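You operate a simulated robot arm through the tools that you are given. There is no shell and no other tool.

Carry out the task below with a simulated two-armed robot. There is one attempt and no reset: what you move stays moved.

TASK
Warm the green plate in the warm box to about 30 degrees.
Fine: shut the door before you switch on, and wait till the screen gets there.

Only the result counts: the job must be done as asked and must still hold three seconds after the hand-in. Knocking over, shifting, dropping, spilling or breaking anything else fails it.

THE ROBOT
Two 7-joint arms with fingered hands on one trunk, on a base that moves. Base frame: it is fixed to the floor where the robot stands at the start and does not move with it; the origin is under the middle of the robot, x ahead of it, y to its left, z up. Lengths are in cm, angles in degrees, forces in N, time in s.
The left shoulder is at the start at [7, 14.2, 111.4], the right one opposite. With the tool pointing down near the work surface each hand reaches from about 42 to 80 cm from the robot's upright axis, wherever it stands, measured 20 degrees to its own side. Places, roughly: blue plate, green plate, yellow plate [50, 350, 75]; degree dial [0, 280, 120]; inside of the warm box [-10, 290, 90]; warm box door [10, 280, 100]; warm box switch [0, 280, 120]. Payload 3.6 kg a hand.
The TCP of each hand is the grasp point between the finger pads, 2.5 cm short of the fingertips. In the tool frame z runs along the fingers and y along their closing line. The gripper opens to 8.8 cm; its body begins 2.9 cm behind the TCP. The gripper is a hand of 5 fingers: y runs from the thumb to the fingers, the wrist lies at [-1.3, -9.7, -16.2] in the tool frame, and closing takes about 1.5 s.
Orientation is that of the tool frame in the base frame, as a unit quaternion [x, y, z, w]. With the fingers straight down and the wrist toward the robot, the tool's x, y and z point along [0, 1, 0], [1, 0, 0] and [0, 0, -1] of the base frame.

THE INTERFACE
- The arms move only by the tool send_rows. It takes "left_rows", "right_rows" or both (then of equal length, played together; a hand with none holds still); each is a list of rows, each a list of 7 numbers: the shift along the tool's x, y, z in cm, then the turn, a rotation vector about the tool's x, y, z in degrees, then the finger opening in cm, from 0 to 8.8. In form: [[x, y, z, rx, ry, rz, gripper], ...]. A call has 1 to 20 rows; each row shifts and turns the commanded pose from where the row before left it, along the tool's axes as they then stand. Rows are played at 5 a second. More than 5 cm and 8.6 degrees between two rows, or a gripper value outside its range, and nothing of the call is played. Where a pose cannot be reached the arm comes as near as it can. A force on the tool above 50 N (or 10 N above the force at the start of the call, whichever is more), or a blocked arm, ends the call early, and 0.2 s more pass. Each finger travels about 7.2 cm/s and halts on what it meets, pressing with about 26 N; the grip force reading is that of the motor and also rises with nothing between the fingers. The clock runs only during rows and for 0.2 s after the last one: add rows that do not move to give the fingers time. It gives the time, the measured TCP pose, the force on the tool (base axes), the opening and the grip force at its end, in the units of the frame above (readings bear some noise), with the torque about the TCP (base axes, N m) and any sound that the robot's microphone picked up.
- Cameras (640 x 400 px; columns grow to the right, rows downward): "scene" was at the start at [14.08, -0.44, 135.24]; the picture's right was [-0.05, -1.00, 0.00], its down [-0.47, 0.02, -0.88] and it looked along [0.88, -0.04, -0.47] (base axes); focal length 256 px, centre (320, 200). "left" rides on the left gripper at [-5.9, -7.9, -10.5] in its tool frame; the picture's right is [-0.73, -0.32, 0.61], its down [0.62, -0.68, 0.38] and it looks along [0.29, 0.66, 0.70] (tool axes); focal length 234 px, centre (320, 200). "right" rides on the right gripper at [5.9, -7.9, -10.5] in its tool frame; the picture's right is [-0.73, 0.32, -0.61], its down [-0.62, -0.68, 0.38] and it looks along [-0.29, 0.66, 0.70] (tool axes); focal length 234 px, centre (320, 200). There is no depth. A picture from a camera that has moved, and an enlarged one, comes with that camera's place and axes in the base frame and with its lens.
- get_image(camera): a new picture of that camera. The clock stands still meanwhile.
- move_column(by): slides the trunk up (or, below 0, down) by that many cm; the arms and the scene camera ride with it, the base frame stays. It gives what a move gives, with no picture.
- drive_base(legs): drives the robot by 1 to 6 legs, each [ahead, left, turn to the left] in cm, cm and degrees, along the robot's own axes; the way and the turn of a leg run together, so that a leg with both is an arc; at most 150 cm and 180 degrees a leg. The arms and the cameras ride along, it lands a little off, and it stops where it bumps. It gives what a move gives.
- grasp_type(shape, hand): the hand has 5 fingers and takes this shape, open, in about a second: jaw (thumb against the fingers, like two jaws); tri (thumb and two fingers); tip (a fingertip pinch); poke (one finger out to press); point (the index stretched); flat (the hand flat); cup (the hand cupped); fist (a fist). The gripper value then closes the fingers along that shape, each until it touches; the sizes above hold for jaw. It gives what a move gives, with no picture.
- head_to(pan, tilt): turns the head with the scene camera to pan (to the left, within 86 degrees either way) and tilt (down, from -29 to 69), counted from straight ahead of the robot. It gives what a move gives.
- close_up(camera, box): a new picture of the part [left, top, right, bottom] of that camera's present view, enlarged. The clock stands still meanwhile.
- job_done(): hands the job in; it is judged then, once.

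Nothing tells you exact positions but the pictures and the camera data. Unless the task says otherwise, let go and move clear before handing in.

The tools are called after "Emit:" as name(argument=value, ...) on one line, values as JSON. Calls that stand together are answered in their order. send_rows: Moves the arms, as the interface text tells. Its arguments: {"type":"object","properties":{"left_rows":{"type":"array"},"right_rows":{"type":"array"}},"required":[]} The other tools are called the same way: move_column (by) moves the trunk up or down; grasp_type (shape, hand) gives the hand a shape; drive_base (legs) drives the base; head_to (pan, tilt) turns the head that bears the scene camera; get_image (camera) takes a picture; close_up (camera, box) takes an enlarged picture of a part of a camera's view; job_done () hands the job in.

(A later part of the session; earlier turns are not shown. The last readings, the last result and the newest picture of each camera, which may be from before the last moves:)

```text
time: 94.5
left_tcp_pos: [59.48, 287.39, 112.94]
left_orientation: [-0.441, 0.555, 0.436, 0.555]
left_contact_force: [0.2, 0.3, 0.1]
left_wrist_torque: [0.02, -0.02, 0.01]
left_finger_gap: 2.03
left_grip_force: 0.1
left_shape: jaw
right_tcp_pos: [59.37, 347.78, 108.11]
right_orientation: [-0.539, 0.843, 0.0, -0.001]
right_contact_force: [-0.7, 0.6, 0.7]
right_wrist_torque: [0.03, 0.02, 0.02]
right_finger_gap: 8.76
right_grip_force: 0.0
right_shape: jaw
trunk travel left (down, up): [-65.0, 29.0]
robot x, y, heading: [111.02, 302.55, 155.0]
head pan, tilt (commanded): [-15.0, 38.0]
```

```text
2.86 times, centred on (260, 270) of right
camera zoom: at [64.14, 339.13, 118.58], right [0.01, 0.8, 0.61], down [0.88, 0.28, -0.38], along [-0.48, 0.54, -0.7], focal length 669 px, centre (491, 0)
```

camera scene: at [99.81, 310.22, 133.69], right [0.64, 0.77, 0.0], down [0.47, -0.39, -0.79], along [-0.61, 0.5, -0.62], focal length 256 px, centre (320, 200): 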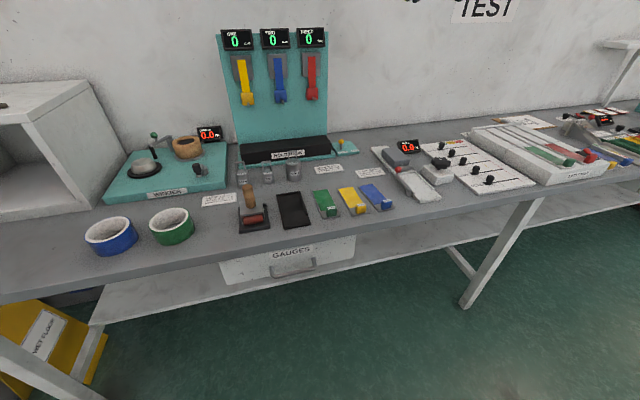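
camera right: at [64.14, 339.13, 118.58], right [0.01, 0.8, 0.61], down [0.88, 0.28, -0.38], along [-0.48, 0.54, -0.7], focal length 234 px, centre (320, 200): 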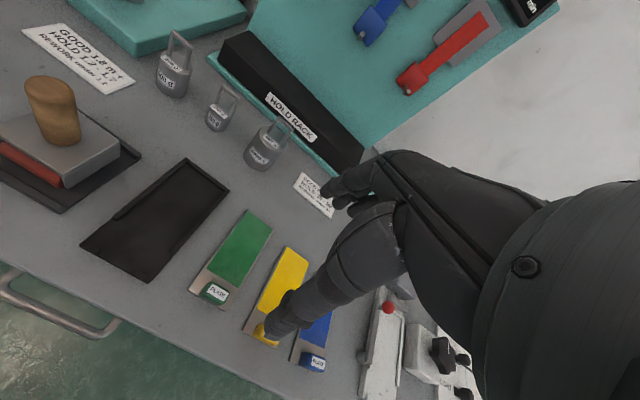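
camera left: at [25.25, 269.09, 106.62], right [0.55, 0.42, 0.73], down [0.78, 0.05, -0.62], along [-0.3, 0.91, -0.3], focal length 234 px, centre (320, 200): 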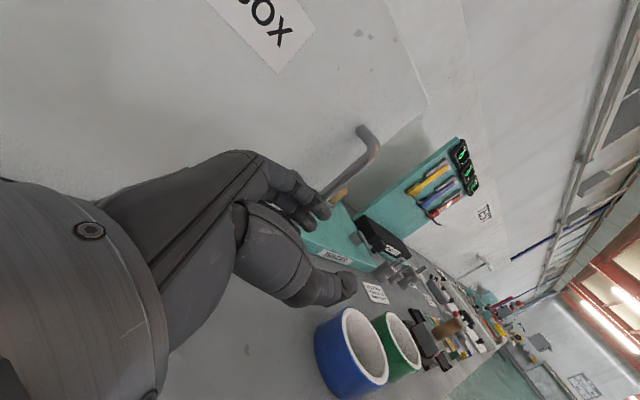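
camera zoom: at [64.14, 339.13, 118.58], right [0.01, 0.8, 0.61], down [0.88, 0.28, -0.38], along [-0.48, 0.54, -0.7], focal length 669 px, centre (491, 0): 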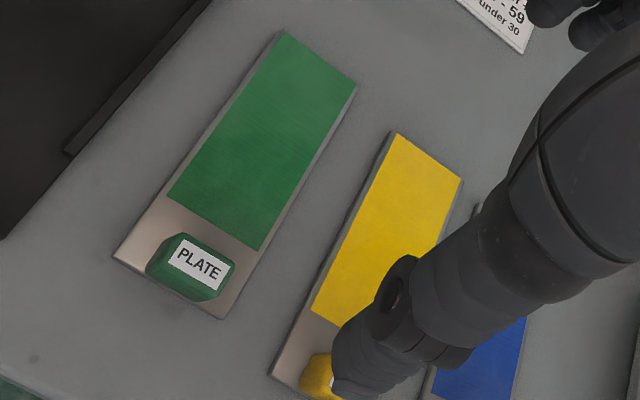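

Refined block center is about [60.0, 347.5]. I'll descend to just above it and check.

Emit:
send_rows(right_rows=[[0, -0.3, 3.5, 0, 0, 0, 8.8], [0, -0.3, 3.5, 0, 0, 0, 8.8], [0, 0, 3, 0, 0, 0, 8.8], [0, 0, 3, 0, 0, 0, 8.8], [0, 0, 2.5, 0, 0, 0, 8.8]])

Emit:
get_image(camera="right")

Emit:
close_up(camera="scene", box=[250, 140, 420, 250])

```text
time: 95.7
left_tcp_pos: [59.66, 287.4, 112.88]
left_orientation: [-0.44, 0.555, 0.437, 0.554]
left_contact_force: [-0.5, -0.7, -0.2]
left_wrist_torque: [-0.01, -0.05, 0.02]
left_finger_gap: 1.99
left_grip_force: 0.0
left_shape: jaw
right_tcp_pos: [59.94, 347.39, 92.52]
right_orientation: [-0.538, 0.843, 0.001, 0.0]
right_contact_force: [0.2, 0.4, -0.5]
right_wrist_torque: [0.02, 0.01, 0.0]
right_finger_gap: 8.78
right_grip_force: 0.0
right_shape: jaw
trunk travel left (down, up): [-65.0, 29.0]
robot x, y, heading: [110.93, 302.42, 155.3]
head pan, tilt (commanded): [-15.0, 38.0]
```

```text
taken
camera right: at [64.74, 338.89, 103.05], right [0.01, 0.79, 0.61], down [0.88, 0.28, -0.38], along [-0.47, 0.54, -0.7], focal length 234 px, centre (320, 200)
```

right: 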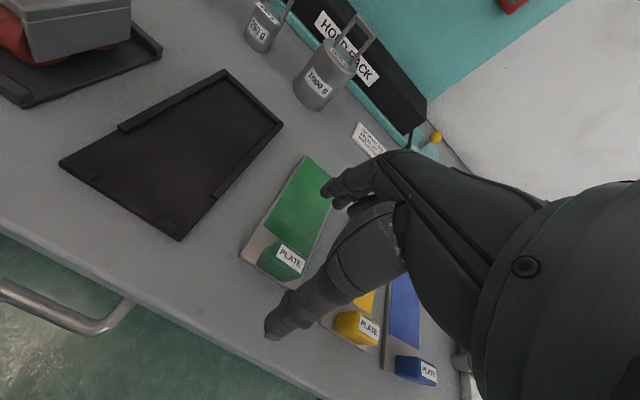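

```text
3.64 times, centred on (335, 195) of scene
camera zoom: at [99.86, 310.21, 133.69], right [0.64, 0.77, 0.0], down [0.47, -0.39, -0.79], along [-0.6, 0.5, -0.62], focal length 932 px, centre (266, 218)
```

zoom: 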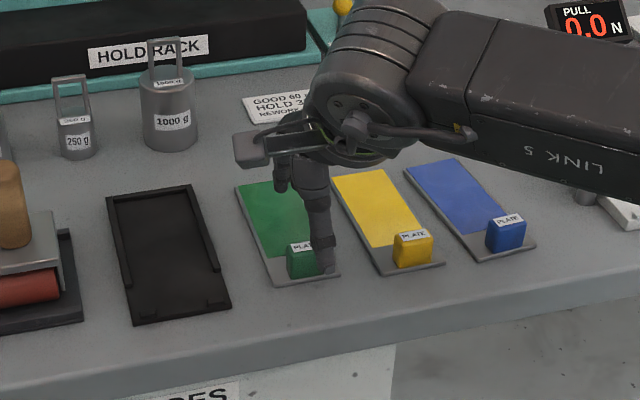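

The thumb is directly in front of the block and the fingers behind. I'll descend the last bit and close.

Emit:
send_rows(right_rows=[[0, 0, 1.3, 0, 0, 0, 8.8], [0, 0, 1.3, 0, 0, 0, 8.8], [0, 0, 1.1, 0, 0, 0, 8.8], [0, 0, 0, 0, 0, 0, 8.8]])

Emit:
close_up(camera="right", box=[180, 130, 420, 300])

Emit:
close_up(camera="scene", box=[280, 160, 390, 240])

```text
time: 96.7
left_tcp_pos: [59.7, 287.32, 112.92]
left_orientation: [-0.44, 0.555, 0.436, 0.555]
left_contact_force: [0.5, -0.2, -0.4]
left_wrist_torque: [-0.02, 0.0, -0.01]
left_finger_gap: 2.01
left_grip_force: 0.0
left_shape: jaw
right_tcp_pos: [59.94, 347.36, 89.0]
right_orientation: [-0.539, 0.843, 0.001, 0.0]
right_contact_force: [0.3, -0.6, 6.2]
right_wrist_torque: [0.17, 0.24, -0.05]
right_finger_gap: 8.76
right_grip_force: 0.0
right_shape: jaw
trunk travel left (down, up): [-65.0, 29.0]
robot x, y, heading: [111.11, 302.52, 155.0]
head pan, tilt (commanded): [-15.0, 38.0]
```

```text
2.35 times, centred on (300, 215) of right
camera zoom: at [64.77, 338.81, 99.45], right [0.01, 0.79, 0.61], down [0.88, 0.28, -0.39], along [-0.48, 0.54, -0.69], focal length 551 px, centre (367, 165)
```

zoom: 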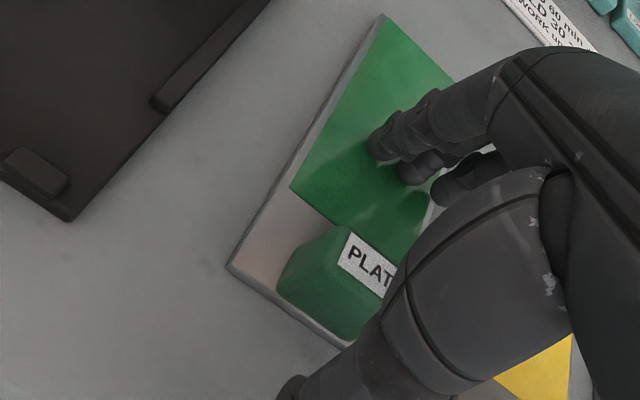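

```text
5.00 times, centred on (335, 200) of scene
camera zoom: at [99.99, 310.11, 133.72], right [0.64, 0.77, 0.0], down [0.47, -0.39, -0.79], along [-0.61, 0.51, -0.61], focal length 1281 px, centre (245, 200)
```

zoom: 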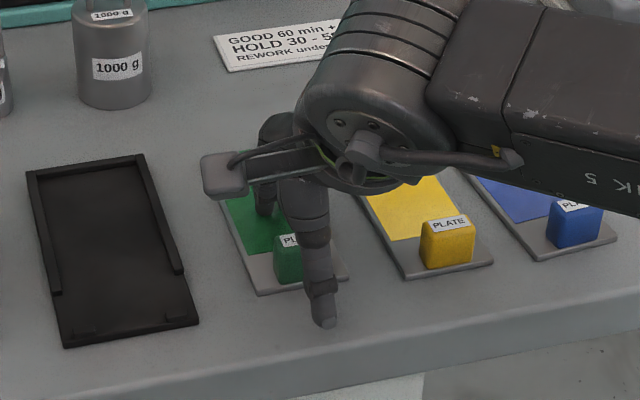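

A light touch (6 N) on the plate surface. I'll lift 3 mm and close on the block.

Emit:
send_rows(right_rows=[[0, 0, -0.3, 0, 0, 0, 8.8], [0, 0, 0, 0, 0, 0, 6], [0, 0, 0, 0, 0, 0, 4], [0, 0, 0, 0, 0, 0, 2], [0, 0, 0, 0, 0, 0, 0.5], [0, 0, 0, 0, 0, 0, 0.5], [0, 0, 0, 0, 0, 0, 0.5], [0, 0, 0, 0, 0, 0, 0.5]])

Emit:
close_up(camera="right", box=[180, 130, 420, 300])

Emit:
close_up(camera="scene", box=[280, 160, 390, 240])

```text
time: 98.5
left_tcp_pos: [59.63, 287.46, 112.94]
left_orientation: [-0.44, 0.555, 0.436, 0.555]
left_contact_force: [-0.3, -1.0, 0.0]
left_wrist_torque: [0.0, -0.02, 0.01]
left_finger_gap: 2.02
left_grip_force: 0.1
left_shape: jaw
right_tcp_pos: [59.94, 347.47, 89.2]
right_orientation: [-0.538, 0.843, 0.0, 0.0]
right_contact_force: [1.3, -0.3, -0.1]
right_wrist_torque: [0.01, 0.02, 0.04]
right_finger_gap: 0.81
right_grip_force: 25.9
right_shape: jaw
trunk travel left (down, up): [-65.0, 29.0]
robot x, y, heading: [111.41, 302.29, 155.1]
head pan, tilt (commanded): [-15.0, 38.0]
```

```text
2.35 times, centred on (300, 215) of right
camera zoom: at [64.71, 338.86, 99.66], right [0.01, 0.79, 0.61], down [0.88, 0.28, -0.38], along [-0.47, 0.54, -0.7], focal length 551 px, centre (367, 165)
```

zoom: 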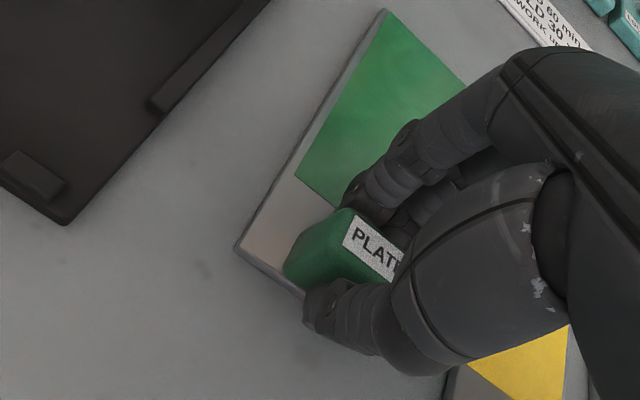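

```text
5.00 times, centred on (335, 200) of scene
camera zoom: at [99.89, 310.19, 133.69], right [0.64, 0.77, 0.0], down [0.47, -0.39, -0.79], along [-0.6, 0.5, -0.62], focal length 1281 px, centre (245, 200)
```

zoom: 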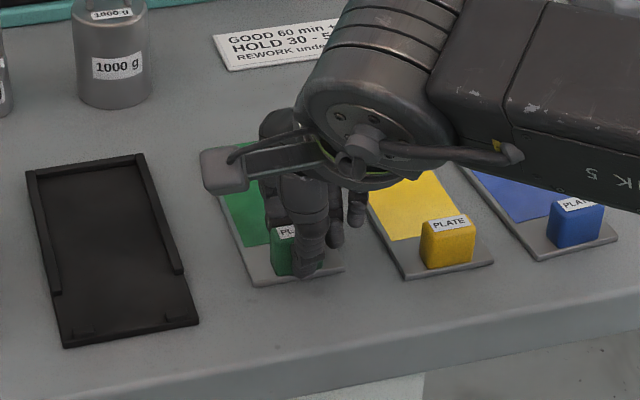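

The block appears held between thumb and fingers (grip 26 N). I'll lift slowly and check that the plate comes along.

Emit:
send_rows(right_rows=[[0, 0, -0.5, 0, 0, 0, 0.5], [0, 0, -1, 0, 0, 0, 0.5], [0, 0, -1.5, 0, 0, 0, 0.5], [0, 0, -1.5, 0, 0, 0, 0.5], [0, 0, 0, 0, 0, 0, 0.5]])

Emit:
close_up(camera="right", box=[180, 110, 420, 300])

Emit:
close_up(camera="scene", box=[280, 150, 390, 240])

```text
time: 99.7
left_tcp_pos: [59.62, 287.55, 112.91]
left_orientation: [-0.441, 0.555, 0.436, 0.555]
left_contact_force: [1.1, -0.7, -0.1]
left_wrist_torque: [0.0, -0.03, 0.01]
left_finger_gap: 2.0
left_grip_force: 0.0
left_shape: jaw
right_tcp_pos: [59.89, 347.4, 93.61]
right_orientation: [-0.539, 0.842, 0.0, 0.001]
right_contact_force: [-0.2, 0.4, -2.8]
right_wrist_torque: [-0.03, -0.09, 0.0]
right_finger_gap: 0.87
right_grip_force: 26.6
right_shape: jaw
trunk travel left (down, up): [-65.0, 29.0]
robot x, y, heading: [111.05, 302.26, 155.2]
head pan, tilt (commanded): [-15.0, 38.0]
```

```text
2.11 times, centred on (300, 205) of right
camera zoom: at [64.68, 338.91, 104.11], right [0.01, 0.79, 0.61], down [0.88, 0.28, -0.38], along [-0.47, 0.54, -0.7], focal length 493 px, centre (362, 190)
```

zoom: 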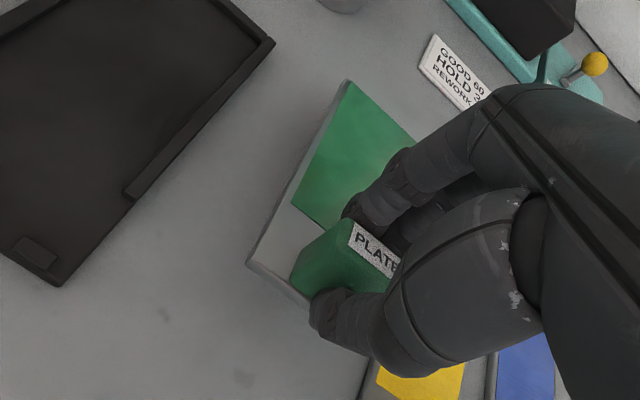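

```text
4.44 times, centred on (335, 195) of scene
camera zoom: at [99.82, 310.24, 133.68], right [0.64, 0.77, 0.0], down [0.47, -0.39, -0.79], along [-0.6, 0.5, -0.62], focal length 1139 px, centre (253, 222)
```

zoom: 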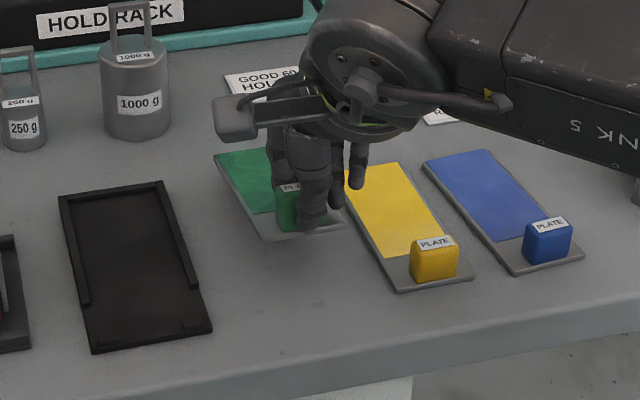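

The plate is lifted and held firmly. I'll raise it well above the bench items.

Emit:
send_rows(right_rows=[[0, 0, -3, 0, 0, 0, 0.5], [0, 0, -3.5, 0, 0, 0, 0.5], [0, 0, -3.5, 0, 0, 0, 0.5], [0, 0, -3.5, 0, 0, 0, 0.5], [0, 0, -3.5, 0, 0, 0, 0.5], [0, -2, -3, 0, 0, 0, 0.5], [0, -3, 0, 0, 0, 0, 0.5], [0, -3, 0, 0, 0, 0, 0.5]])

Emit:
get_image(camera="scene")

```text
time: 101.5
left_tcp_pos: [59.64, 287.49, 113.01]
left_orientation: [-0.44, 0.555, 0.436, 0.555]
left_contact_force: [0.0, 0.9, 0.2]
left_wrist_torque: [-0.03, 0.03, -0.01]
left_finger_gap: 2.02
left_grip_force: 0.0
left_shape: jaw
right_tcp_pos: [67.26, 344.08, 113.65]
right_orientation: [-0.539, 0.842, 0.0, 0.0]
right_contact_force: [-0.2, 0.2, -2.6]
right_wrist_torque: [-0.03, -0.1, 0.03]
right_finger_gap: 0.86
right_grip_force: 26.0
right_shape: jaw
trunk travel left (down, up): [-65.0, 29.0]
robot x, y, heading: [111.03, 302.54, 154.9]
head pan, tilt (commanded): [-15.0, 38.0]
```

```text
taken
camera scene: at [99.96, 310.2, 133.7], right [0.64, 0.77, 0.0], down [0.47, -0.39, -0.79], along [-0.61, 0.5, -0.62], focal length 256 px, centre (320, 200)
```

scene: 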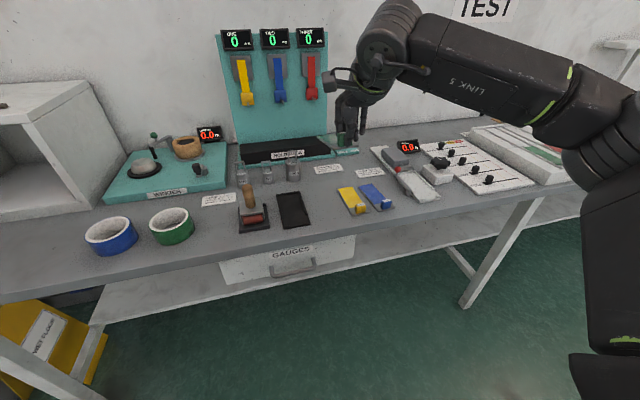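

I'm holding the plate at z≈114. I'll back off, then slide left so that I can approach the open box straight on with the door passing between my arms.

Emit:
drive_base(legs=[[-15, 0, 0], [0, 67, 0]])

Emit:
head_to(pan=0, tilt=30)

Emit:
get_image(camera="scene")

Emit:
get_image(camera="right")

```text
time: 106.2
left_tcp_pos: [45.1, 220.09, 112.86]
left_orientation: [-0.441, 0.554, 0.438, 0.554]
left_contact_force: [-0.9, -0.3, 0.3]
left_wrist_torque: [0.01, -0.03, -0.01]
left_finger_gap: 2.02
left_grip_force: 0.0
left_shape: jaw
right_tcp_pos: [52.34, 276.79, 113.55]
right_orientation: [-0.541, 0.841, 0.0, 0.0]
right_contact_force: [0.4, 0.2, -3.1]
right_wrist_torque: [-0.02, -0.11, 0.03]
right_finger_gap: 0.84
right_grip_force: 25.9
right_shape: jaw
trunk travel left (down, up): [-65.0, 29.0]
robot x, y, heading: [96.63, 235.46, 155.5]
head pan, tilt (commanded): [-15.0, 38.0]
```

```text
time: 106.9
left_tcp_pos: [45.02, 220.07, 112.91]
left_orientation: [-0.442, 0.554, 0.437, 0.553]
left_contact_force: [0.0, 0.5, 0.0]
left_wrist_torque: [0.01, 0.02, 0.02]
left_finger_gap: 2.0
left_grip_force: 0.0
left_shape: jaw
right_tcp_pos: [52.34, 276.73, 113.66]
right_orientation: [-0.541, 0.841, 0.0, 0.0]
right_contact_force: [0.1, -0.8, -3.2]
right_wrist_torque: [-0.03, -0.12, 0.0]
right_finger_gap: 0.86
right_grip_force: 26.0
right_shape: jaw
trunk travel left (down, up): [-65.0, 29.0]
robot x, y, heading: [96.7, 235.55, 155.5]
head pan, tilt (commanded): [0.0, 30.0]
```

```text
taken
camera scene: at [83.7, 241.31, 134.92], right [0.42, 0.91, 0.0], down [0.46, -0.21, -0.87], along [-0.79, 0.36, -0.5], focal length 256 px, centre (320, 200)
```

scene: 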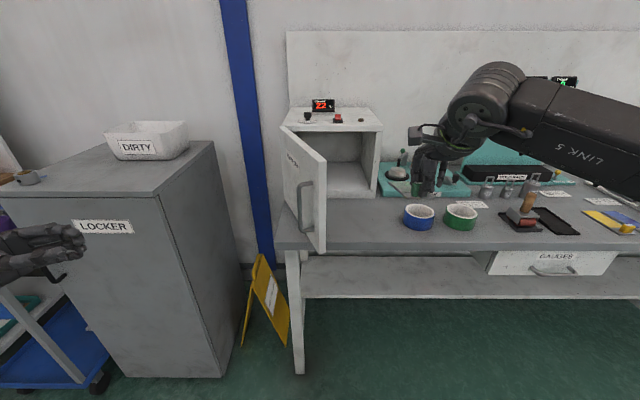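

```text
taken
camera right: at [57.22, 268.19, 124.06], right [0.01, 0.79, 0.61], down [0.88, 0.28, -0.38], along [-0.48, 0.54, -0.7], focal length 234 px, centre (320, 200)
```

right: 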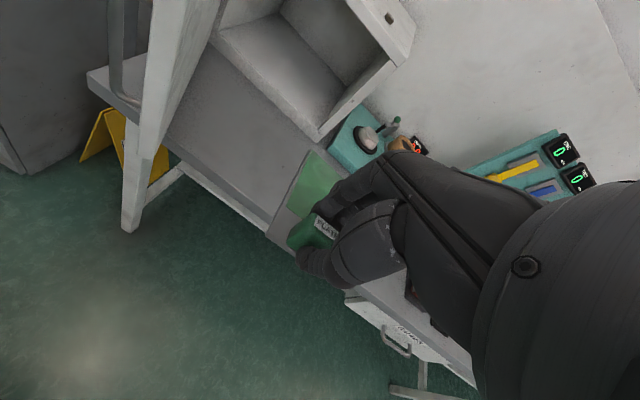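

The door turns out to be only about 70° open, but that's workable if I approach from the right at a slightly turned heading. I'll zoom in to measure the box opening and floor height.

Emit:
close_up(camera="scene", box=[270, 90, 410, 260])

Emit:
close_up(camera="right", box=[120, 0, 440, 280])

```text
2.35 times, centred on (340, 175) of scene
camera zoom: at [83.7, 241.31, 134.92], right [0.42, 0.91, 0.0], down [0.46, -0.21, -0.87], along [-0.79, 0.36, -0.5], focal length 603 px, centre (273, 259)
```

zoom: 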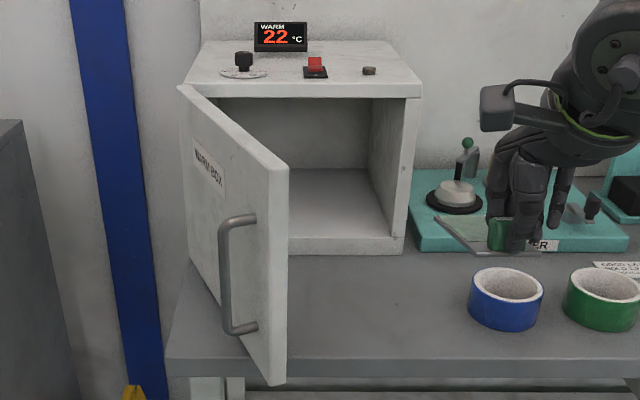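

```text
1.43 times, centred on (280, 140) of right
camera zoom: at [57.22, 268.19, 124.06], right [0.01, 0.79, 0.61], down [0.88, 0.28, -0.38], along [-0.48, 0.54, -0.7], focal length 334 px, centre (377, 286)
```

zoom: 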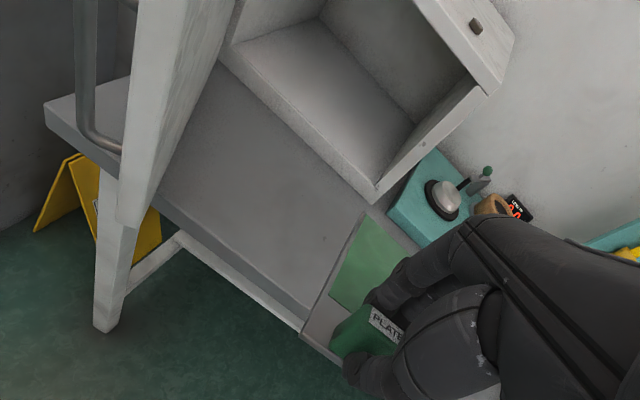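

Body front plane is about 3 cm behind the door face, the floor of the box is at z≈88 and its ceiling about z≈111. I'll go right, turn 20° left, and then look from there before moving in.

Emit:
drive_base(legs=[[3.3, -32.4, 0], [0, 0, 19.5]])

Emit:
get_image(camera="scene")

```text
time: 110.1
left_tcp_pos: [63.55, 234.71, 113.08]
left_orientation: [0.529, -0.471, -0.525, -0.471]
left_contact_force: [0.4, 0.0, -0.1]
left_wrist_torque: [0.02, 0.01, -0.01]
left_finger_gap: 2.01
left_grip_force: 0.0
left_shape: jaw
right_tcp_pos: [51.54, 290.5, 113.47]
right_orientation: [-0.674, 0.739, 0.0, 0.0]
right_contact_force: [0.3, 1.3, -2.3]
right_wrist_torque: [-0.04, -0.16, 0.01]
right_finger_gap: 0.86
right_grip_force: 25.8
right_shape: jaw
trunk travel left (down, up): [-65.0, 29.0]
robot x, y, heading: [107.0, 265.98, 174.9]
head pan, tilt (commanded): [0.0, 30.0]
```

```text
taken
camera scene: at [92.91, 267.51, 134.92], right [0.09, 1.0, 0.0], down [0.5, -0.05, -0.87], along [-0.86, 0.08, -0.5], focal length 256 px, centre (320, 200)
```

scene: 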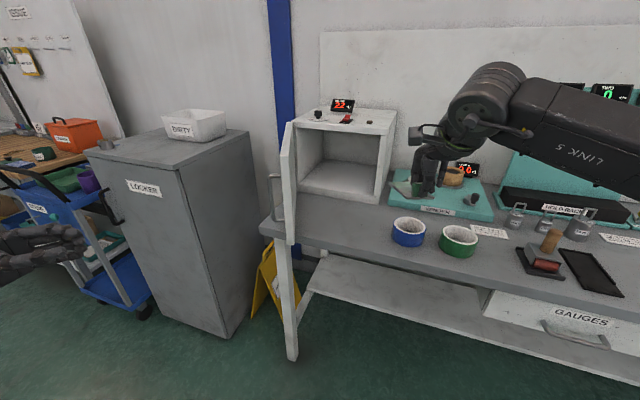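

Good view straight past the door into the box. I'll drive ahead 22 cm, then line the plate up with the opening.

Emit:
drive_base(legs=[[22, 0, 0]])

Emit:
send_rows(right_rows=[[1.5, 0, 3, 0, 0, 0, 0.5], [1.5, 0, 3, 0, 0, 0, 0.5], [1.5, 0, 3, 0, 0, 0, 0.5], [1.5, 0, 3, 0, 0, 0, 0.5], [1.5, 0, 3, 0, 0, 0, 0.5], [0, 0, 2.5, 0, 0, 0, 0.5]])

Emit:
head_to(pan=-10, tilt=33)

Emit:
get_image(camera="scene")

Emit:
get_image(camera="right")

```text
time: 111.8
left_tcp_pos: [41.67, 236.58, 112.99]
left_orientation: [0.529, -0.472, -0.524, -0.472]
left_contact_force: [-0.1, 1.2, 0.2]
left_wrist_torque: [0.01, -0.01, 0.0]
left_finger_gap: 2.04
left_grip_force: 0.0
left_shape: jaw
right_tcp_pos: [29.74, 292.53, 113.68]
right_orientation: [-0.675, 0.738, 0.001, 0.0]
right_contact_force: [-1.3, 0.1, -3.1]
right_wrist_torque: [0.01, -0.12, -0.01]
right_finger_gap: 0.86
right_grip_force: 26.3
right_shape: jaw
trunk travel left (down, up): [-65.0, 29.0]
robot x, y, heading: [84.59, 268.15, 174.7]
head pan, tilt (commanded): [0.0, 30.0]
```

```text
time: 113.2
left_tcp_pos: [41.61, 236.69, 112.99]
left_orientation: [0.529, -0.471, -0.525, -0.472]
left_contact_force: [0.5, -0.1, 0.0]
left_wrist_torque: [0.01, 0.01, 0.0]
left_finger_gap: 2.01
left_grip_force: 0.2
left_shape: jaw
right_tcp_pos: [28.93, 284.96, 96.03]
right_orientation: [-0.674, 0.739, -0.001, 0.0]
right_contact_force: [0.0, 0.2, -3.2]
right_wrist_torque: [-0.01, -0.11, -0.01]
right_finger_gap: 0.85
right_grip_force: 26.0
right_shape: jaw
trunk travel left (down, up): [-65.0, 29.0]
robot x, y, heading: [84.74, 268.06, 174.7]
head pan, tilt (commanded): [0.0, 30.0]
```

```text
time: 114.0
left_tcp_pos: [41.66, 236.47, 112.98]
left_orientation: [0.529, -0.471, -0.525, -0.472]
left_contact_force: [-1.0, -0.1, -0.3]
left_wrist_torque: [-0.01, 0.02, -0.01]
left_finger_gap: 1.99
left_grip_force: 0.0
left_shape: jaw
right_tcp_pos: [28.95, 284.89, 96.03]
right_orientation: [-0.675, 0.738, 0.0, 0.001]
right_contact_force: [0.0, -0.3, -3.1]
right_wrist_torque: [0.01, -0.1, 0.01]
right_finger_gap: 0.87
right_grip_force: 25.9
right_shape: jaw
trunk travel left (down, up): [-65.0, 29.0]
robot x, y, heading: [84.79, 268.46, 174.9]
head pan, tilt (commanded): [-10.0, 33.0]
```

```text
taken
camera scene: at [71.36, 270.97, 134.45], right [0.26, 0.97, 0.0], down [0.53, -0.14, -0.84], along [-0.81, 0.22, -0.54], focal length 256 px, centre (320, 200)
```

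scene: 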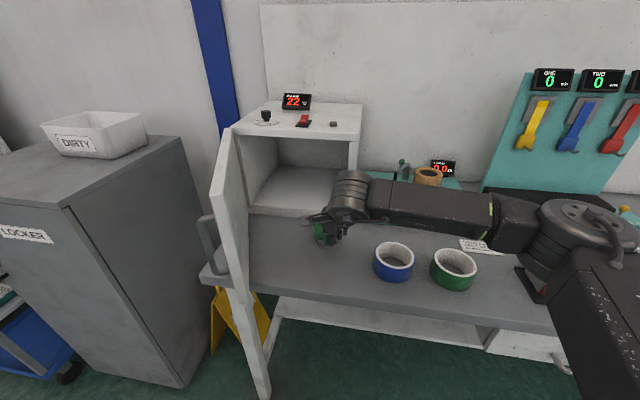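

```text
taken
camera right: at [36.42, 278.41, 106.57], right [-0.26, 0.75, 0.61], down [0.73, 0.56, -0.38], along [-0.63, 0.35, -0.7], focal length 234 px, centre (320, 200)
```

right: 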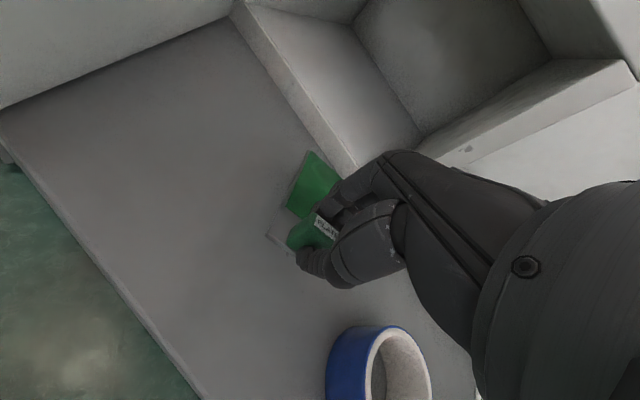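

The hand is aligned with the opening; the target is straight ahead by about 26 cm. I'll drive 9 cm closer first and inspect the plate against the sill.

Emit:
drive_base(legs=[[9, 0, 0]])

Emit:
get_image(camera="right")

Emit:
get_image(camera="scene")

```text
time: 115.0
left_tcp_pos: [32.7, 237.21, 112.92]
left_orientation: [0.529, -0.471, -0.525, -0.472]
left_contact_force: [0.7, -0.2, 1.4]
left_wrist_torque: [0.0, -0.02, 0.01]
left_finger_gap: 2.0
left_grip_force: 0.0
left_shape: jaw
right_tcp_pos: [20.17, 285.65, 96.02]
right_orientation: [-0.674, 0.739, -0.001, 0.0]
right_contact_force: [-0.8, -0.4, -1.9]
right_wrist_torque: [-0.02, -0.13, 0.05]
right_finger_gap: 0.86
right_grip_force: 25.8
right_shape: jaw
trunk travel left (down, up): [-65.0, 29.0]
robot x, y, heading: [76.25, 269.05, 174.9]
head pan, tilt (commanded): [-10.0, 33.0]
```

```text
taken
camera right: at [27.5, 279.18, 106.55], right [-0.26, 0.75, 0.61], down [0.73, 0.56, -0.38], along [-0.63, 0.35, -0.7], focal length 234 px, centre (320, 200)
```

right: 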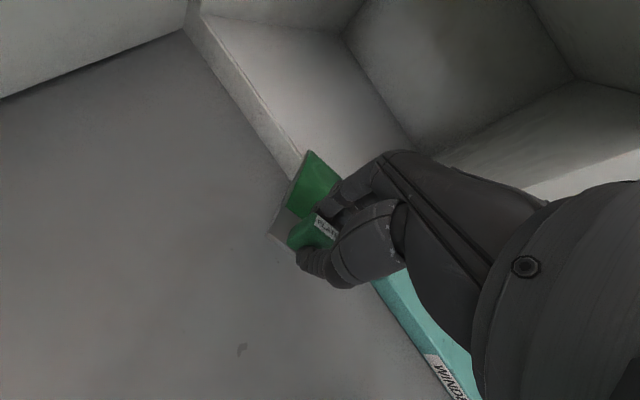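

```text
taken
camera scene: at [62.43, 271.77, 134.45], right [0.26, 0.97, 0.0], down [0.53, -0.14, -0.84], along [-0.81, 0.22, -0.55], focal length 256 px, centre (320, 200)
```

scene: 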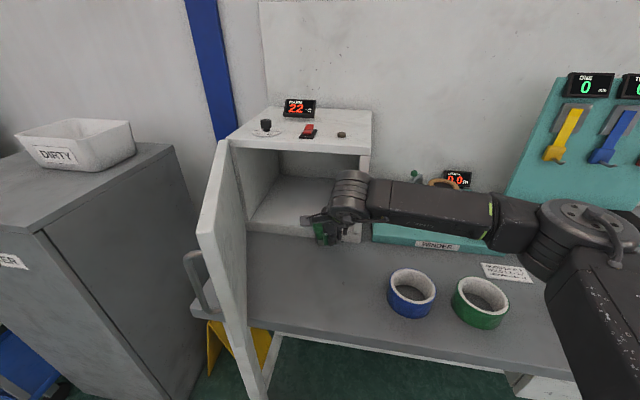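

The forearm runs parallel to the box front, so I'll extend with the arm (which straightens it) rather than drive further. First 8 cm.

Emit:
send_rows(right_rows=[[0, 2, 0.2, 0, 0, 0, 0.5], [0, 2, 0.2, 0, 0, 0, 0.5], [0, 2, 0.2, 0, 0, 0, 0.5], [0, 2, 0.2, 0, 0, 0, 0.5], [0, 0, 0, 0, 0, 0, 0.5]])

Emit:
get_image(camera="right")

Emit:
close_up(camera="scene", box=[220, 100, 460, 270])

```text
time: 116.2
left_tcp_pos: [32.79, 237.42, 112.97]
left_orientation: [0.528, -0.472, -0.524, -0.472]
left_contact_force: [-0.4, -1.1, -0.1]
left_wrist_torque: [0.0, 0.0, 0.02]
left_finger_gap: 2.02
left_grip_force: 0.1
left_shape: jaw
right_tcp_pos: [12.13, 286.28, 95.24]
right_orientation: [-0.675, 0.738, 0.0, -0.001]
right_contact_force: [-0.6, -0.4, -2.4]
right_wrist_torque: [0.0, -0.08, 0.01]
right_finger_gap: 0.84
right_grip_force: 26.0
right_shape: jaw
trunk travel left (down, up): [-65.0, 29.0]
robot x, y, heading: [76.11, 269.16, 175.0]
head pan, tilt (commanded): [-10.0, 33.0]
```

```text
taken
camera right: at [19.59, 279.87, 105.71], right [-0.26, 0.75, 0.61], down [0.73, 0.56, -0.38], along [-0.63, 0.35, -0.7], focal length 234 px, centre (320, 200)
```

right: 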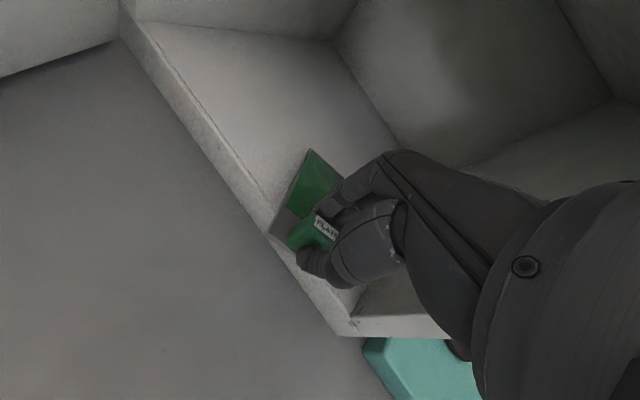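

```text
2.35 times, centred on (340, 185) of scene
camera zoom: at [62.48, 271.79, 134.45], right [0.26, 0.97, 0.0], down [0.53, -0.14, -0.84], along [-0.81, 0.22, -0.55], focal length 603 px, centre (273, 235)
```

zoom: 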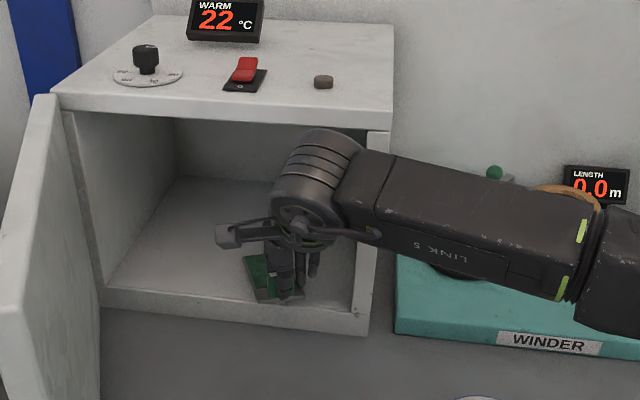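

The plate is at the opening. Tilting the hand about 12° (fingers forward) will level the slight droop and also keep the bulky wrist out of the box, so I'll do that now.

Emit:
send_rows(right_rows=[[0, 0, 0, -4, 0, 0, 0.5], [0, 0, 0, -4, 0, 0, 0.5], [0, 0, 0, -4, 0, 0, 0.5], [0, 0, 0, 0, 0, 0, 0.5]])

Emit:
get_image(camera="right")

Emit:
close_up(camera="scene", box=[270, 160, 390, 250])

```text
time: 117.2
left_tcp_pos: [32.78, 237.37, 112.94]
left_orientation: [0.529, -0.471, -0.525, -0.472]
left_contact_force: [-0.3, -0.4, -0.1]
left_wrist_torque: [0.01, 0.03, 0.0]
left_finger_gap: 2.04
left_grip_force: 0.0
left_shape: jaw
right_tcp_pos: [12.03, 286.24, 95.22]
right_orientation: [-0.671, 0.734, 0.077, -0.07]
right_contact_force: [-0.7, 0.1, -2.8]
right_wrist_torque: [-0.03, -0.17, -0.03]
right_finger_gap: 0.85
right_grip_force: 26.4
right_shape: jaw
trunk travel left (down, up): [-65.0, 29.0]
robot x, y, heading: [76.22, 268.95, 174.7]
head pan, tilt (commanded): [-10.0, 33.0]
```

```text
taken
camera right: at [21.57, 279.69, 103.86], right [-0.12, 0.74, 0.66], down [0.64, 0.57, -0.52], along [-0.76, 0.36, -0.54], focal length 234 px, centre (320, 200)
```

right: 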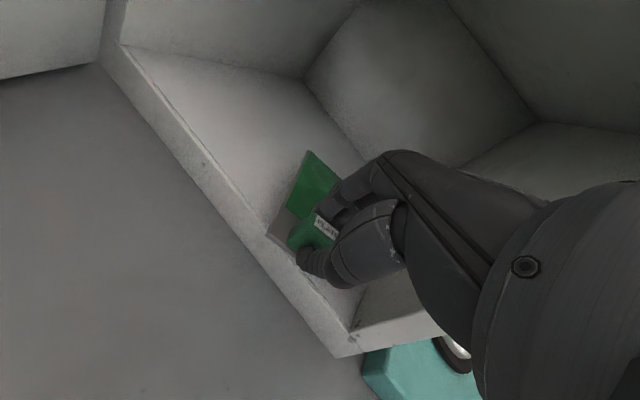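

```text
4.44 times, centred on (330, 205) of scene
camera zoom: at [62.45, 271.77, 134.45], right [0.26, 0.97, 0.0], down [0.53, -0.14, -0.84], along [-0.81, 0.22, -0.55], focal length 1139 px, centre (276, 178)
```

zoom: 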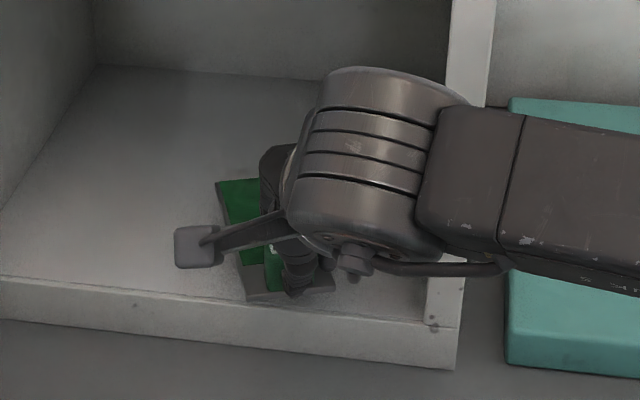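

The plate is about 3 cm above the sill and level. I'll move 10 cm further in, horizontally.

Emit:
send_rows(right_rows=[[0, 1.956, 0.416, 0, 0, 0, 0.5], [0, 1.956, 0.416, 0, 0, 0, 0.5], [0, 1.956, 0.416, 0, 0, 0, 0.5], [0, 1.956, 0.416, 0, 0, 0, 0.5], [0, 1.956, 0.416, 0, 0, 0, 0.5], [0, 0, 0, 0, 0, 0, 0.5]])

Emit:
get_image(camera="right")

Emit:
close_up(camera="scene", box=[230, 120, 410, 250])

```text
time: 118.7
left_tcp_pos: [32.78, 237.38, 112.98]
left_orientation: [0.529, -0.472, -0.525, -0.472]
left_contact_force: [0.5, 0.0, -0.1]
left_wrist_torque: [0.0, 0.03, -0.02]
left_finger_gap: 2.04
left_grip_force: 0.1
left_shape: jaw
right_tcp_pos: [2.17, 287.18, 95.09]
right_orientation: [-0.671, 0.734, 0.077, -0.071]
right_contact_force: [-0.4, 0.8, -2.5]
right_wrist_torque: [0.01, -0.16, 0.04]
right_finger_gap: 0.86
right_grip_force: 25.9
right_shape: jaw
trunk travel left (down, up): [-65.0, 29.0]
robot x, y, heading: [76.49, 269.17, 174.8]
head pan, tilt (commanded): [-10.0, 33.0]
```

```text
taken
camera right: at [11.62, 280.63, 103.81], right [-0.12, 0.74, 0.66], down [0.64, 0.57, -0.52], along [-0.76, 0.36, -0.54], focal length 234 px, centre (320, 200)
```

right: 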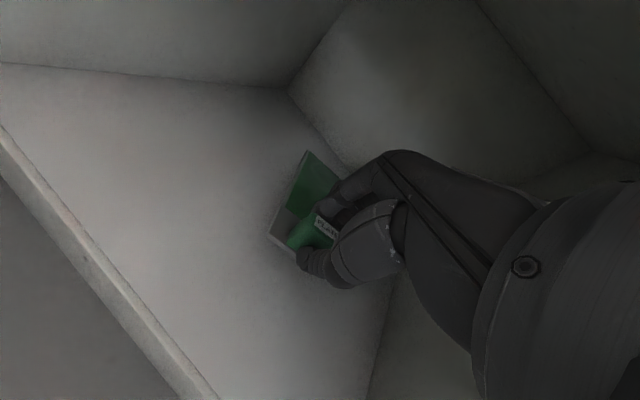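

```text
3.08 times, centred on (320, 185) of scene
camera zoom: at [62.48, 271.81, 134.45], right [0.26, 0.97, 0.0], down [0.53, -0.14, -0.84], along [-0.81, 0.22, -0.55], focal length 788 px, centre (320, 246)
```

zoom: 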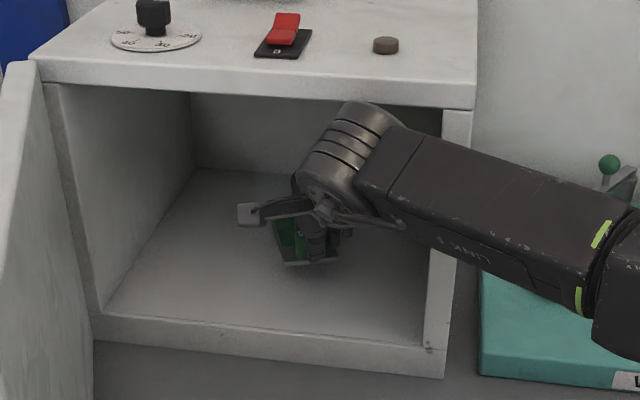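

The plate is well inside the box. I'll lower it gently to the floor.

Emit:
send_rows(right_rows=[[0, -0.146, 0.685, 0, 0, 0, 0.5], [0, -0.146, 0.685, 0, 0, 0, 0.5], [0, -0.146, 0.685, 0, 0, 0, 0.5], [0, 0, 0, 0, 0, 0, 0.5]])

Emit:
close_up(camera="right", box=[200, 110, 440, 300])

```text
time: 119.7
left_tcp_pos: [32.65, 237.37, 112.95]
left_orientation: [0.528, -0.472, -0.525, -0.472]
left_contact_force: [0.2, 0.3, 0.6]
left_wrist_torque: [-0.03, 0.03, 0.01]
left_finger_gap: 2.03
left_grip_force: 0.0
left_shape: jaw
right_tcp_pos: [2.15, 287.21, 92.99]
right_orientation: [-0.671, 0.734, 0.077, -0.071]
right_contact_force: [-1.0, 0.4, -3.5]
right_wrist_torque: [-0.01, -0.14, -0.01]
right_finger_gap: 0.84
right_grip_force: 26.5
right_shape: jaw
trunk travel left (down, up): [-65.0, 29.0]
robot x, y, heading: [75.82, 269.26, 174.9]
head pan, tilt (commanded): [-10.0, 33.0]
```

```text
2.11 times, centred on (320, 205) of right
camera zoom: at [11.56, 280.61, 101.7], right [-0.12, 0.74, 0.66], down [0.64, 0.57, -0.52], along [-0.76, 0.36, -0.54], focal length 493 px, centre (320, 190)
```

zoom: 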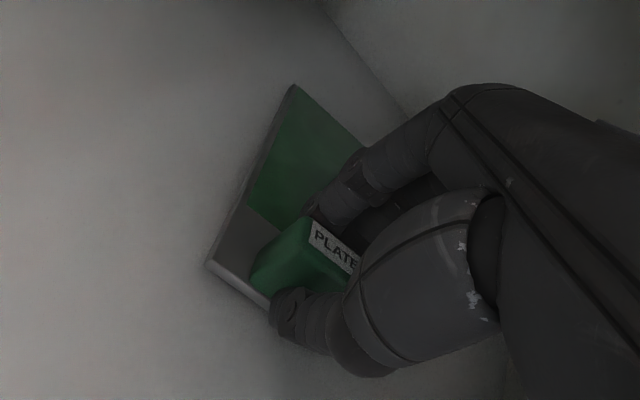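

No contact yet. Lowering in small steps.

Emit:
send_rows(right_rows=[[0, -0.083, 0.39, 0, 0, 0, 0.5], [0, -0.083, 0.39, 0, 0, 0, 0.5], [0, 0, 0, 0, 0, 0, 0.5]])

```text
time: 120.5
left_tcp_pos: [32.91, 237.35, 113.03]
left_orientation: [0.529, -0.471, -0.525, -0.472]
left_contact_force: [-0.5, -0.1, -0.4]
left_wrist_torque: [0.02, 0.04, 0.02]
left_finger_gap: 2.02
left_grip_force: 0.1
left_shape: jaw
right_tcp_pos: [2.17, 287.27, 92.34]
right_orientation: [-0.671, 0.734, 0.077, -0.072]
right_contact_force: [-1.9, 0.9, 4.8]
right_wrist_torque: [0.04, 0.03, 0.0]
right_finger_gap: 0.88
right_grip_force: 26.0
right_shape: jaw
trunk travel left (down, up): [-65.0, 29.0]
robot x, y, heading: [76.25, 268.76, 174.8]
head pan, tilt (commanded): [-10.0, 33.0]
```

Contact with the box floor. I'll release.

Emit:
send_rows(right_rows=[[0, 0, 0, 0, 0, 0, 2], [0, 0, 0, 0, 0, 0, 4], [0, 0, 0, 0, 0, 0, 6], [0, 0, 0, 0, 0, 0, 8], [0, 0, 0, 0, 0, 0, 8], [0, 0, 0, 0, 0, 0, 8]])

Emit:
close_up(camera="right", box=[200, 110, 440, 300])

Emit:
close_up(camera="scene", box=[230, 120, 410, 250])

```text
time: 121.8
left_tcp_pos: [33.2, 237.21, 112.98]
left_orientation: [0.527, -0.472, -0.526, -0.472]
left_contact_force: [1.1, 0.1, -0.7]
left_wrist_torque: [0.03, -0.03, -0.01]
left_finger_gap: 2.01
left_grip_force: 0.0
left_shape: jaw
right_tcp_pos: [2.31, 287.1, 92.72]
right_orientation: [-0.671, 0.733, 0.079, -0.073]
right_contact_force: [-6.9, 0.6, 28.1]
right_wrist_torque: [-0.11, -0.42, -0.06]
right_finger_gap: 7.84
right_grip_force: 0.1
right_shape: jaw
trunk travel left (down, up): [-65.0, 29.0]
robot x, y, heading: [76.02, 269.11, 174.9]
head pan, tilt (commanded): [-10.0, 33.0]
```

```text
2.11 times, centred on (320, 205) of right
camera zoom: at [11.88, 280.5, 101.31], right [-0.12, 0.74, 0.66], down [0.64, 0.57, -0.52], along [-0.76, 0.36, -0.54], focal length 493 px, centre (320, 190)
```

zoom: 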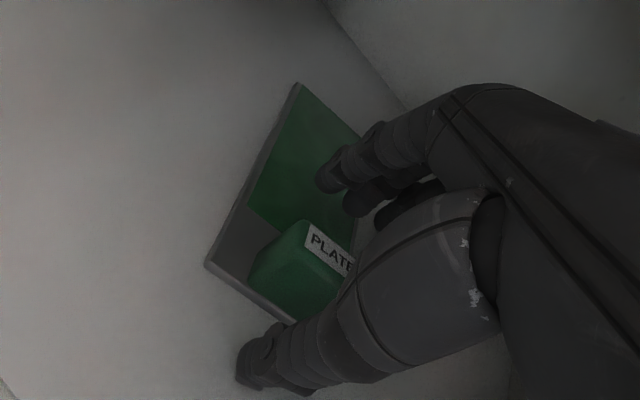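

```text
3.08 times, centred on (320, 185) of scene
camera zoom: at [62.91, 271.63, 134.53], right [0.26, 0.97, 0.0], down [0.52, -0.14, -0.84], along [-0.81, 0.22, -0.54], focal length 788 px, centre (320, 246)
```

zoom: 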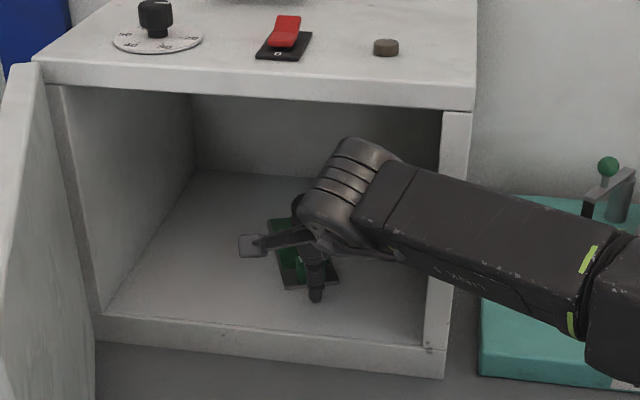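

The plate is resting on the box floor. I'll lift the fingers clear and back out.

Emit:
send_rows(right_rows=[[0, 0.2, -0.98, 0, 0, 0, 8], [0, 0.2, -0.98, 0, 0, 0, 8], [0, 0.2, -0.98, 0, 0, 0, 8], [0, 0.15, -0.7, 0, 0, 0, 8]])

Emit:
get_image(camera="right")

```text
time: 122.8
left_tcp_pos: [32.77, 237.47, 112.99]
left_orientation: [0.528, -0.472, -0.525, -0.472]
left_contact_force: [-0.4, -0.2, -0.3]
left_wrist_torque: [-0.01, -0.02, -0.01]
left_finger_gap: 2.0
left_grip_force: 0.2
left_shape: jaw
right_tcp_pos: [2.22, 287.31, 96.03]
right_orientation: [-0.671, 0.734, 0.077, -0.07]
right_contact_force: [0.0, -0.7, -0.9]
right_wrist_torque: [0.01, 0.02, -0.01]
right_finger_gap: 8.01
right_grip_force: 0.1
right_shape: jaw
trunk travel left (down, up): [-65.0, 29.0]
robot x, y, heading: [76.48, 269.04, 174.7]
head pan, tilt (commanded): [-10.0, 33.0]
```

```text
taken
camera right: at [11.64, 280.59, 104.68], right [-0.12, 0.74, 0.66], down [0.64, 0.57, -0.52], along [-0.76, 0.36, -0.54], focal length 234 px, centre (320, 200)
```

right: 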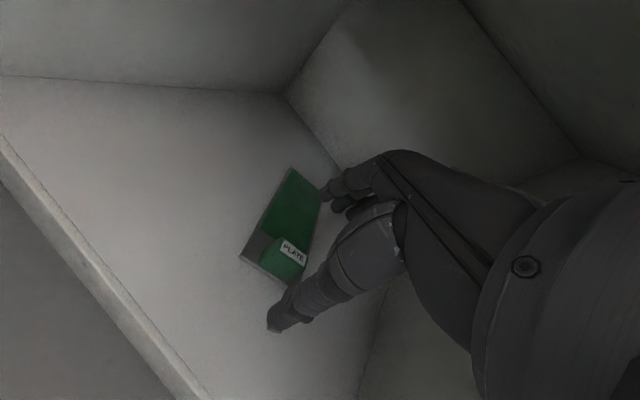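

The plate sits fully inside. Now I retract the right hand straight back out of the box.

Emit:
send_rows(right_rows=[[0, -2.4, -0.5, 0, 0, 0, 8], [0, -2.4, -0.5, 0, 0, 0, 8], [0, -2.4, -0.5, 0, 0, 0, 8], [0, -2.4, -0.5, 0, 0, 0, 8], [0, -2.4, -0.5, 0, 0, 0, 8], [0, -2.4, -0.5, 0, 0, 0, 8], [0, -2.4, -0.5, 0, 0, 0, 8]])

Emit:
get_image(camera="scene")

Emit:
get_image(camera="left")

```text
time: 124.5
left_tcp_pos: [32.85, 237.42, 112.98]
left_orientation: [0.529, -0.472, -0.525, -0.472]
left_contact_force: [0.5, 0.8, 0.6]
left_wrist_torque: [0.02, 0.0, 0.04]
left_finger_gap: 2.01
left_grip_force: 0.0
left_shape: jaw
right_tcp_pos: [19.45, 285.76, 96.1]
right_orientation: [-0.67, 0.734, 0.078, -0.071]
right_contact_force: [1.0, 0.2, -0.8]
right_wrist_torque: [-0.04, -0.03, -0.05]
right_finger_gap: 7.97
right_grip_force: 0.1
right_shape: jaw
trunk travel left (down, up): [-65.0, 29.0]
robot x, y, heading: [76.11, 269.09, 174.9]
head pan, tilt (commanded): [-10.0, 33.0]
```

```text
taken
camera scene: at [62.58, 271.78, 134.47], right [0.26, 0.97, 0.0], down [0.53, -0.14, -0.84], along [-0.81, 0.22, -0.54], focal length 256 px, centre (320, 200)
```

scene: 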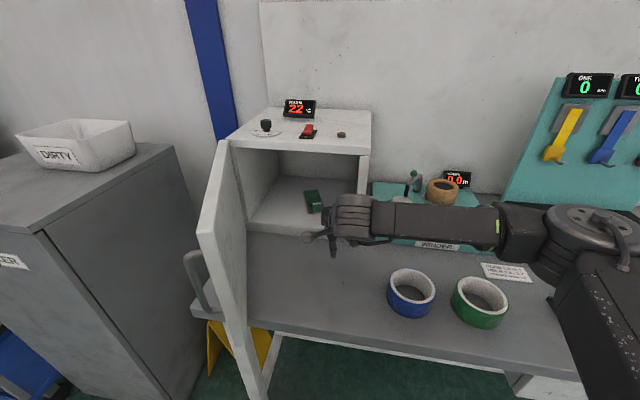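

```text
taken
camera left: at [41.8, 227.88, 118.91], right [0.25, 0.64, 0.72], down [0.64, 0.45, -0.62], along [-0.73, 0.62, -0.29], focal length 234 px, centre (320, 200)
```

left: 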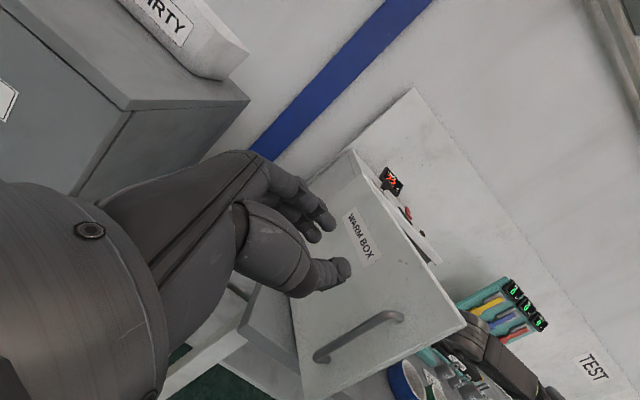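

The plate is in the box. Next I raise the right hand out of the door's swing, up and to the right.

Emit:
send_rows(right_rows=[[-1.2, -0.15, -4.1, 0, 0, 0, 8], [-1.2, -0.15, -4.1, 0, 0, 0, 8], [-1.2, -0.15, -4.1, 0, 0, 0, 8], [-1.2, -0.15, -4.1, 4, 0, 0, 8], [-1.2, -0.15, -4.1, 4, 0, 0, 8], [-1.2, -0.15, -4.1, 4, 0, 0, 8], [-1.2, -0.5, -4, 0, 0, 0, 8], [-1.2, -2, -1, 0, 0, 0, 8], [-1.2, -3, 0, 0, 0, 0, 8]])

Emit:
get_image(camera="scene")

```text
time: 126.5
left_tcp_pos: [32.95, 237.37, 113.01]
left_orientation: [0.528, -0.472, -0.526, -0.472]
left_contact_force: [-0.8, -0.4, 0.3]
left_wrist_torque: [0.01, -0.02, -0.01]
left_finger_gap: 2.0
left_grip_force: 0.0
left_shape: jaw
right_tcp_pos: [31.06, 295.69, 125.16]
right_orientation: [-0.676, 0.737, 0.0, -0.001]
right_contact_force: [0.6, 0.1, -0.3]
right_wrist_torque: [0.01, -0.02, -0.01]
right_finger_gap: 8.01
right_grip_force: 0.1
right_shape: jaw
trunk travel left (down, up): [-65.0, 29.0]
robot x, y, heading: [76.0, 268.89, 175.2]
head pan, tilt (commanded): [-10.0, 33.0]
```

```text
taken
camera scene: at [62.71, 271.84, 134.48], right [0.26, 0.97, 0.0], down [0.52, -0.14, -0.84], along [-0.81, 0.22, -0.54], focal length 256 px, centre (320, 200)
```

scene: 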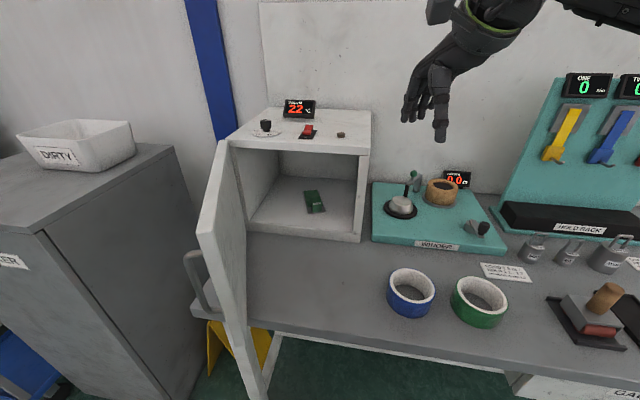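

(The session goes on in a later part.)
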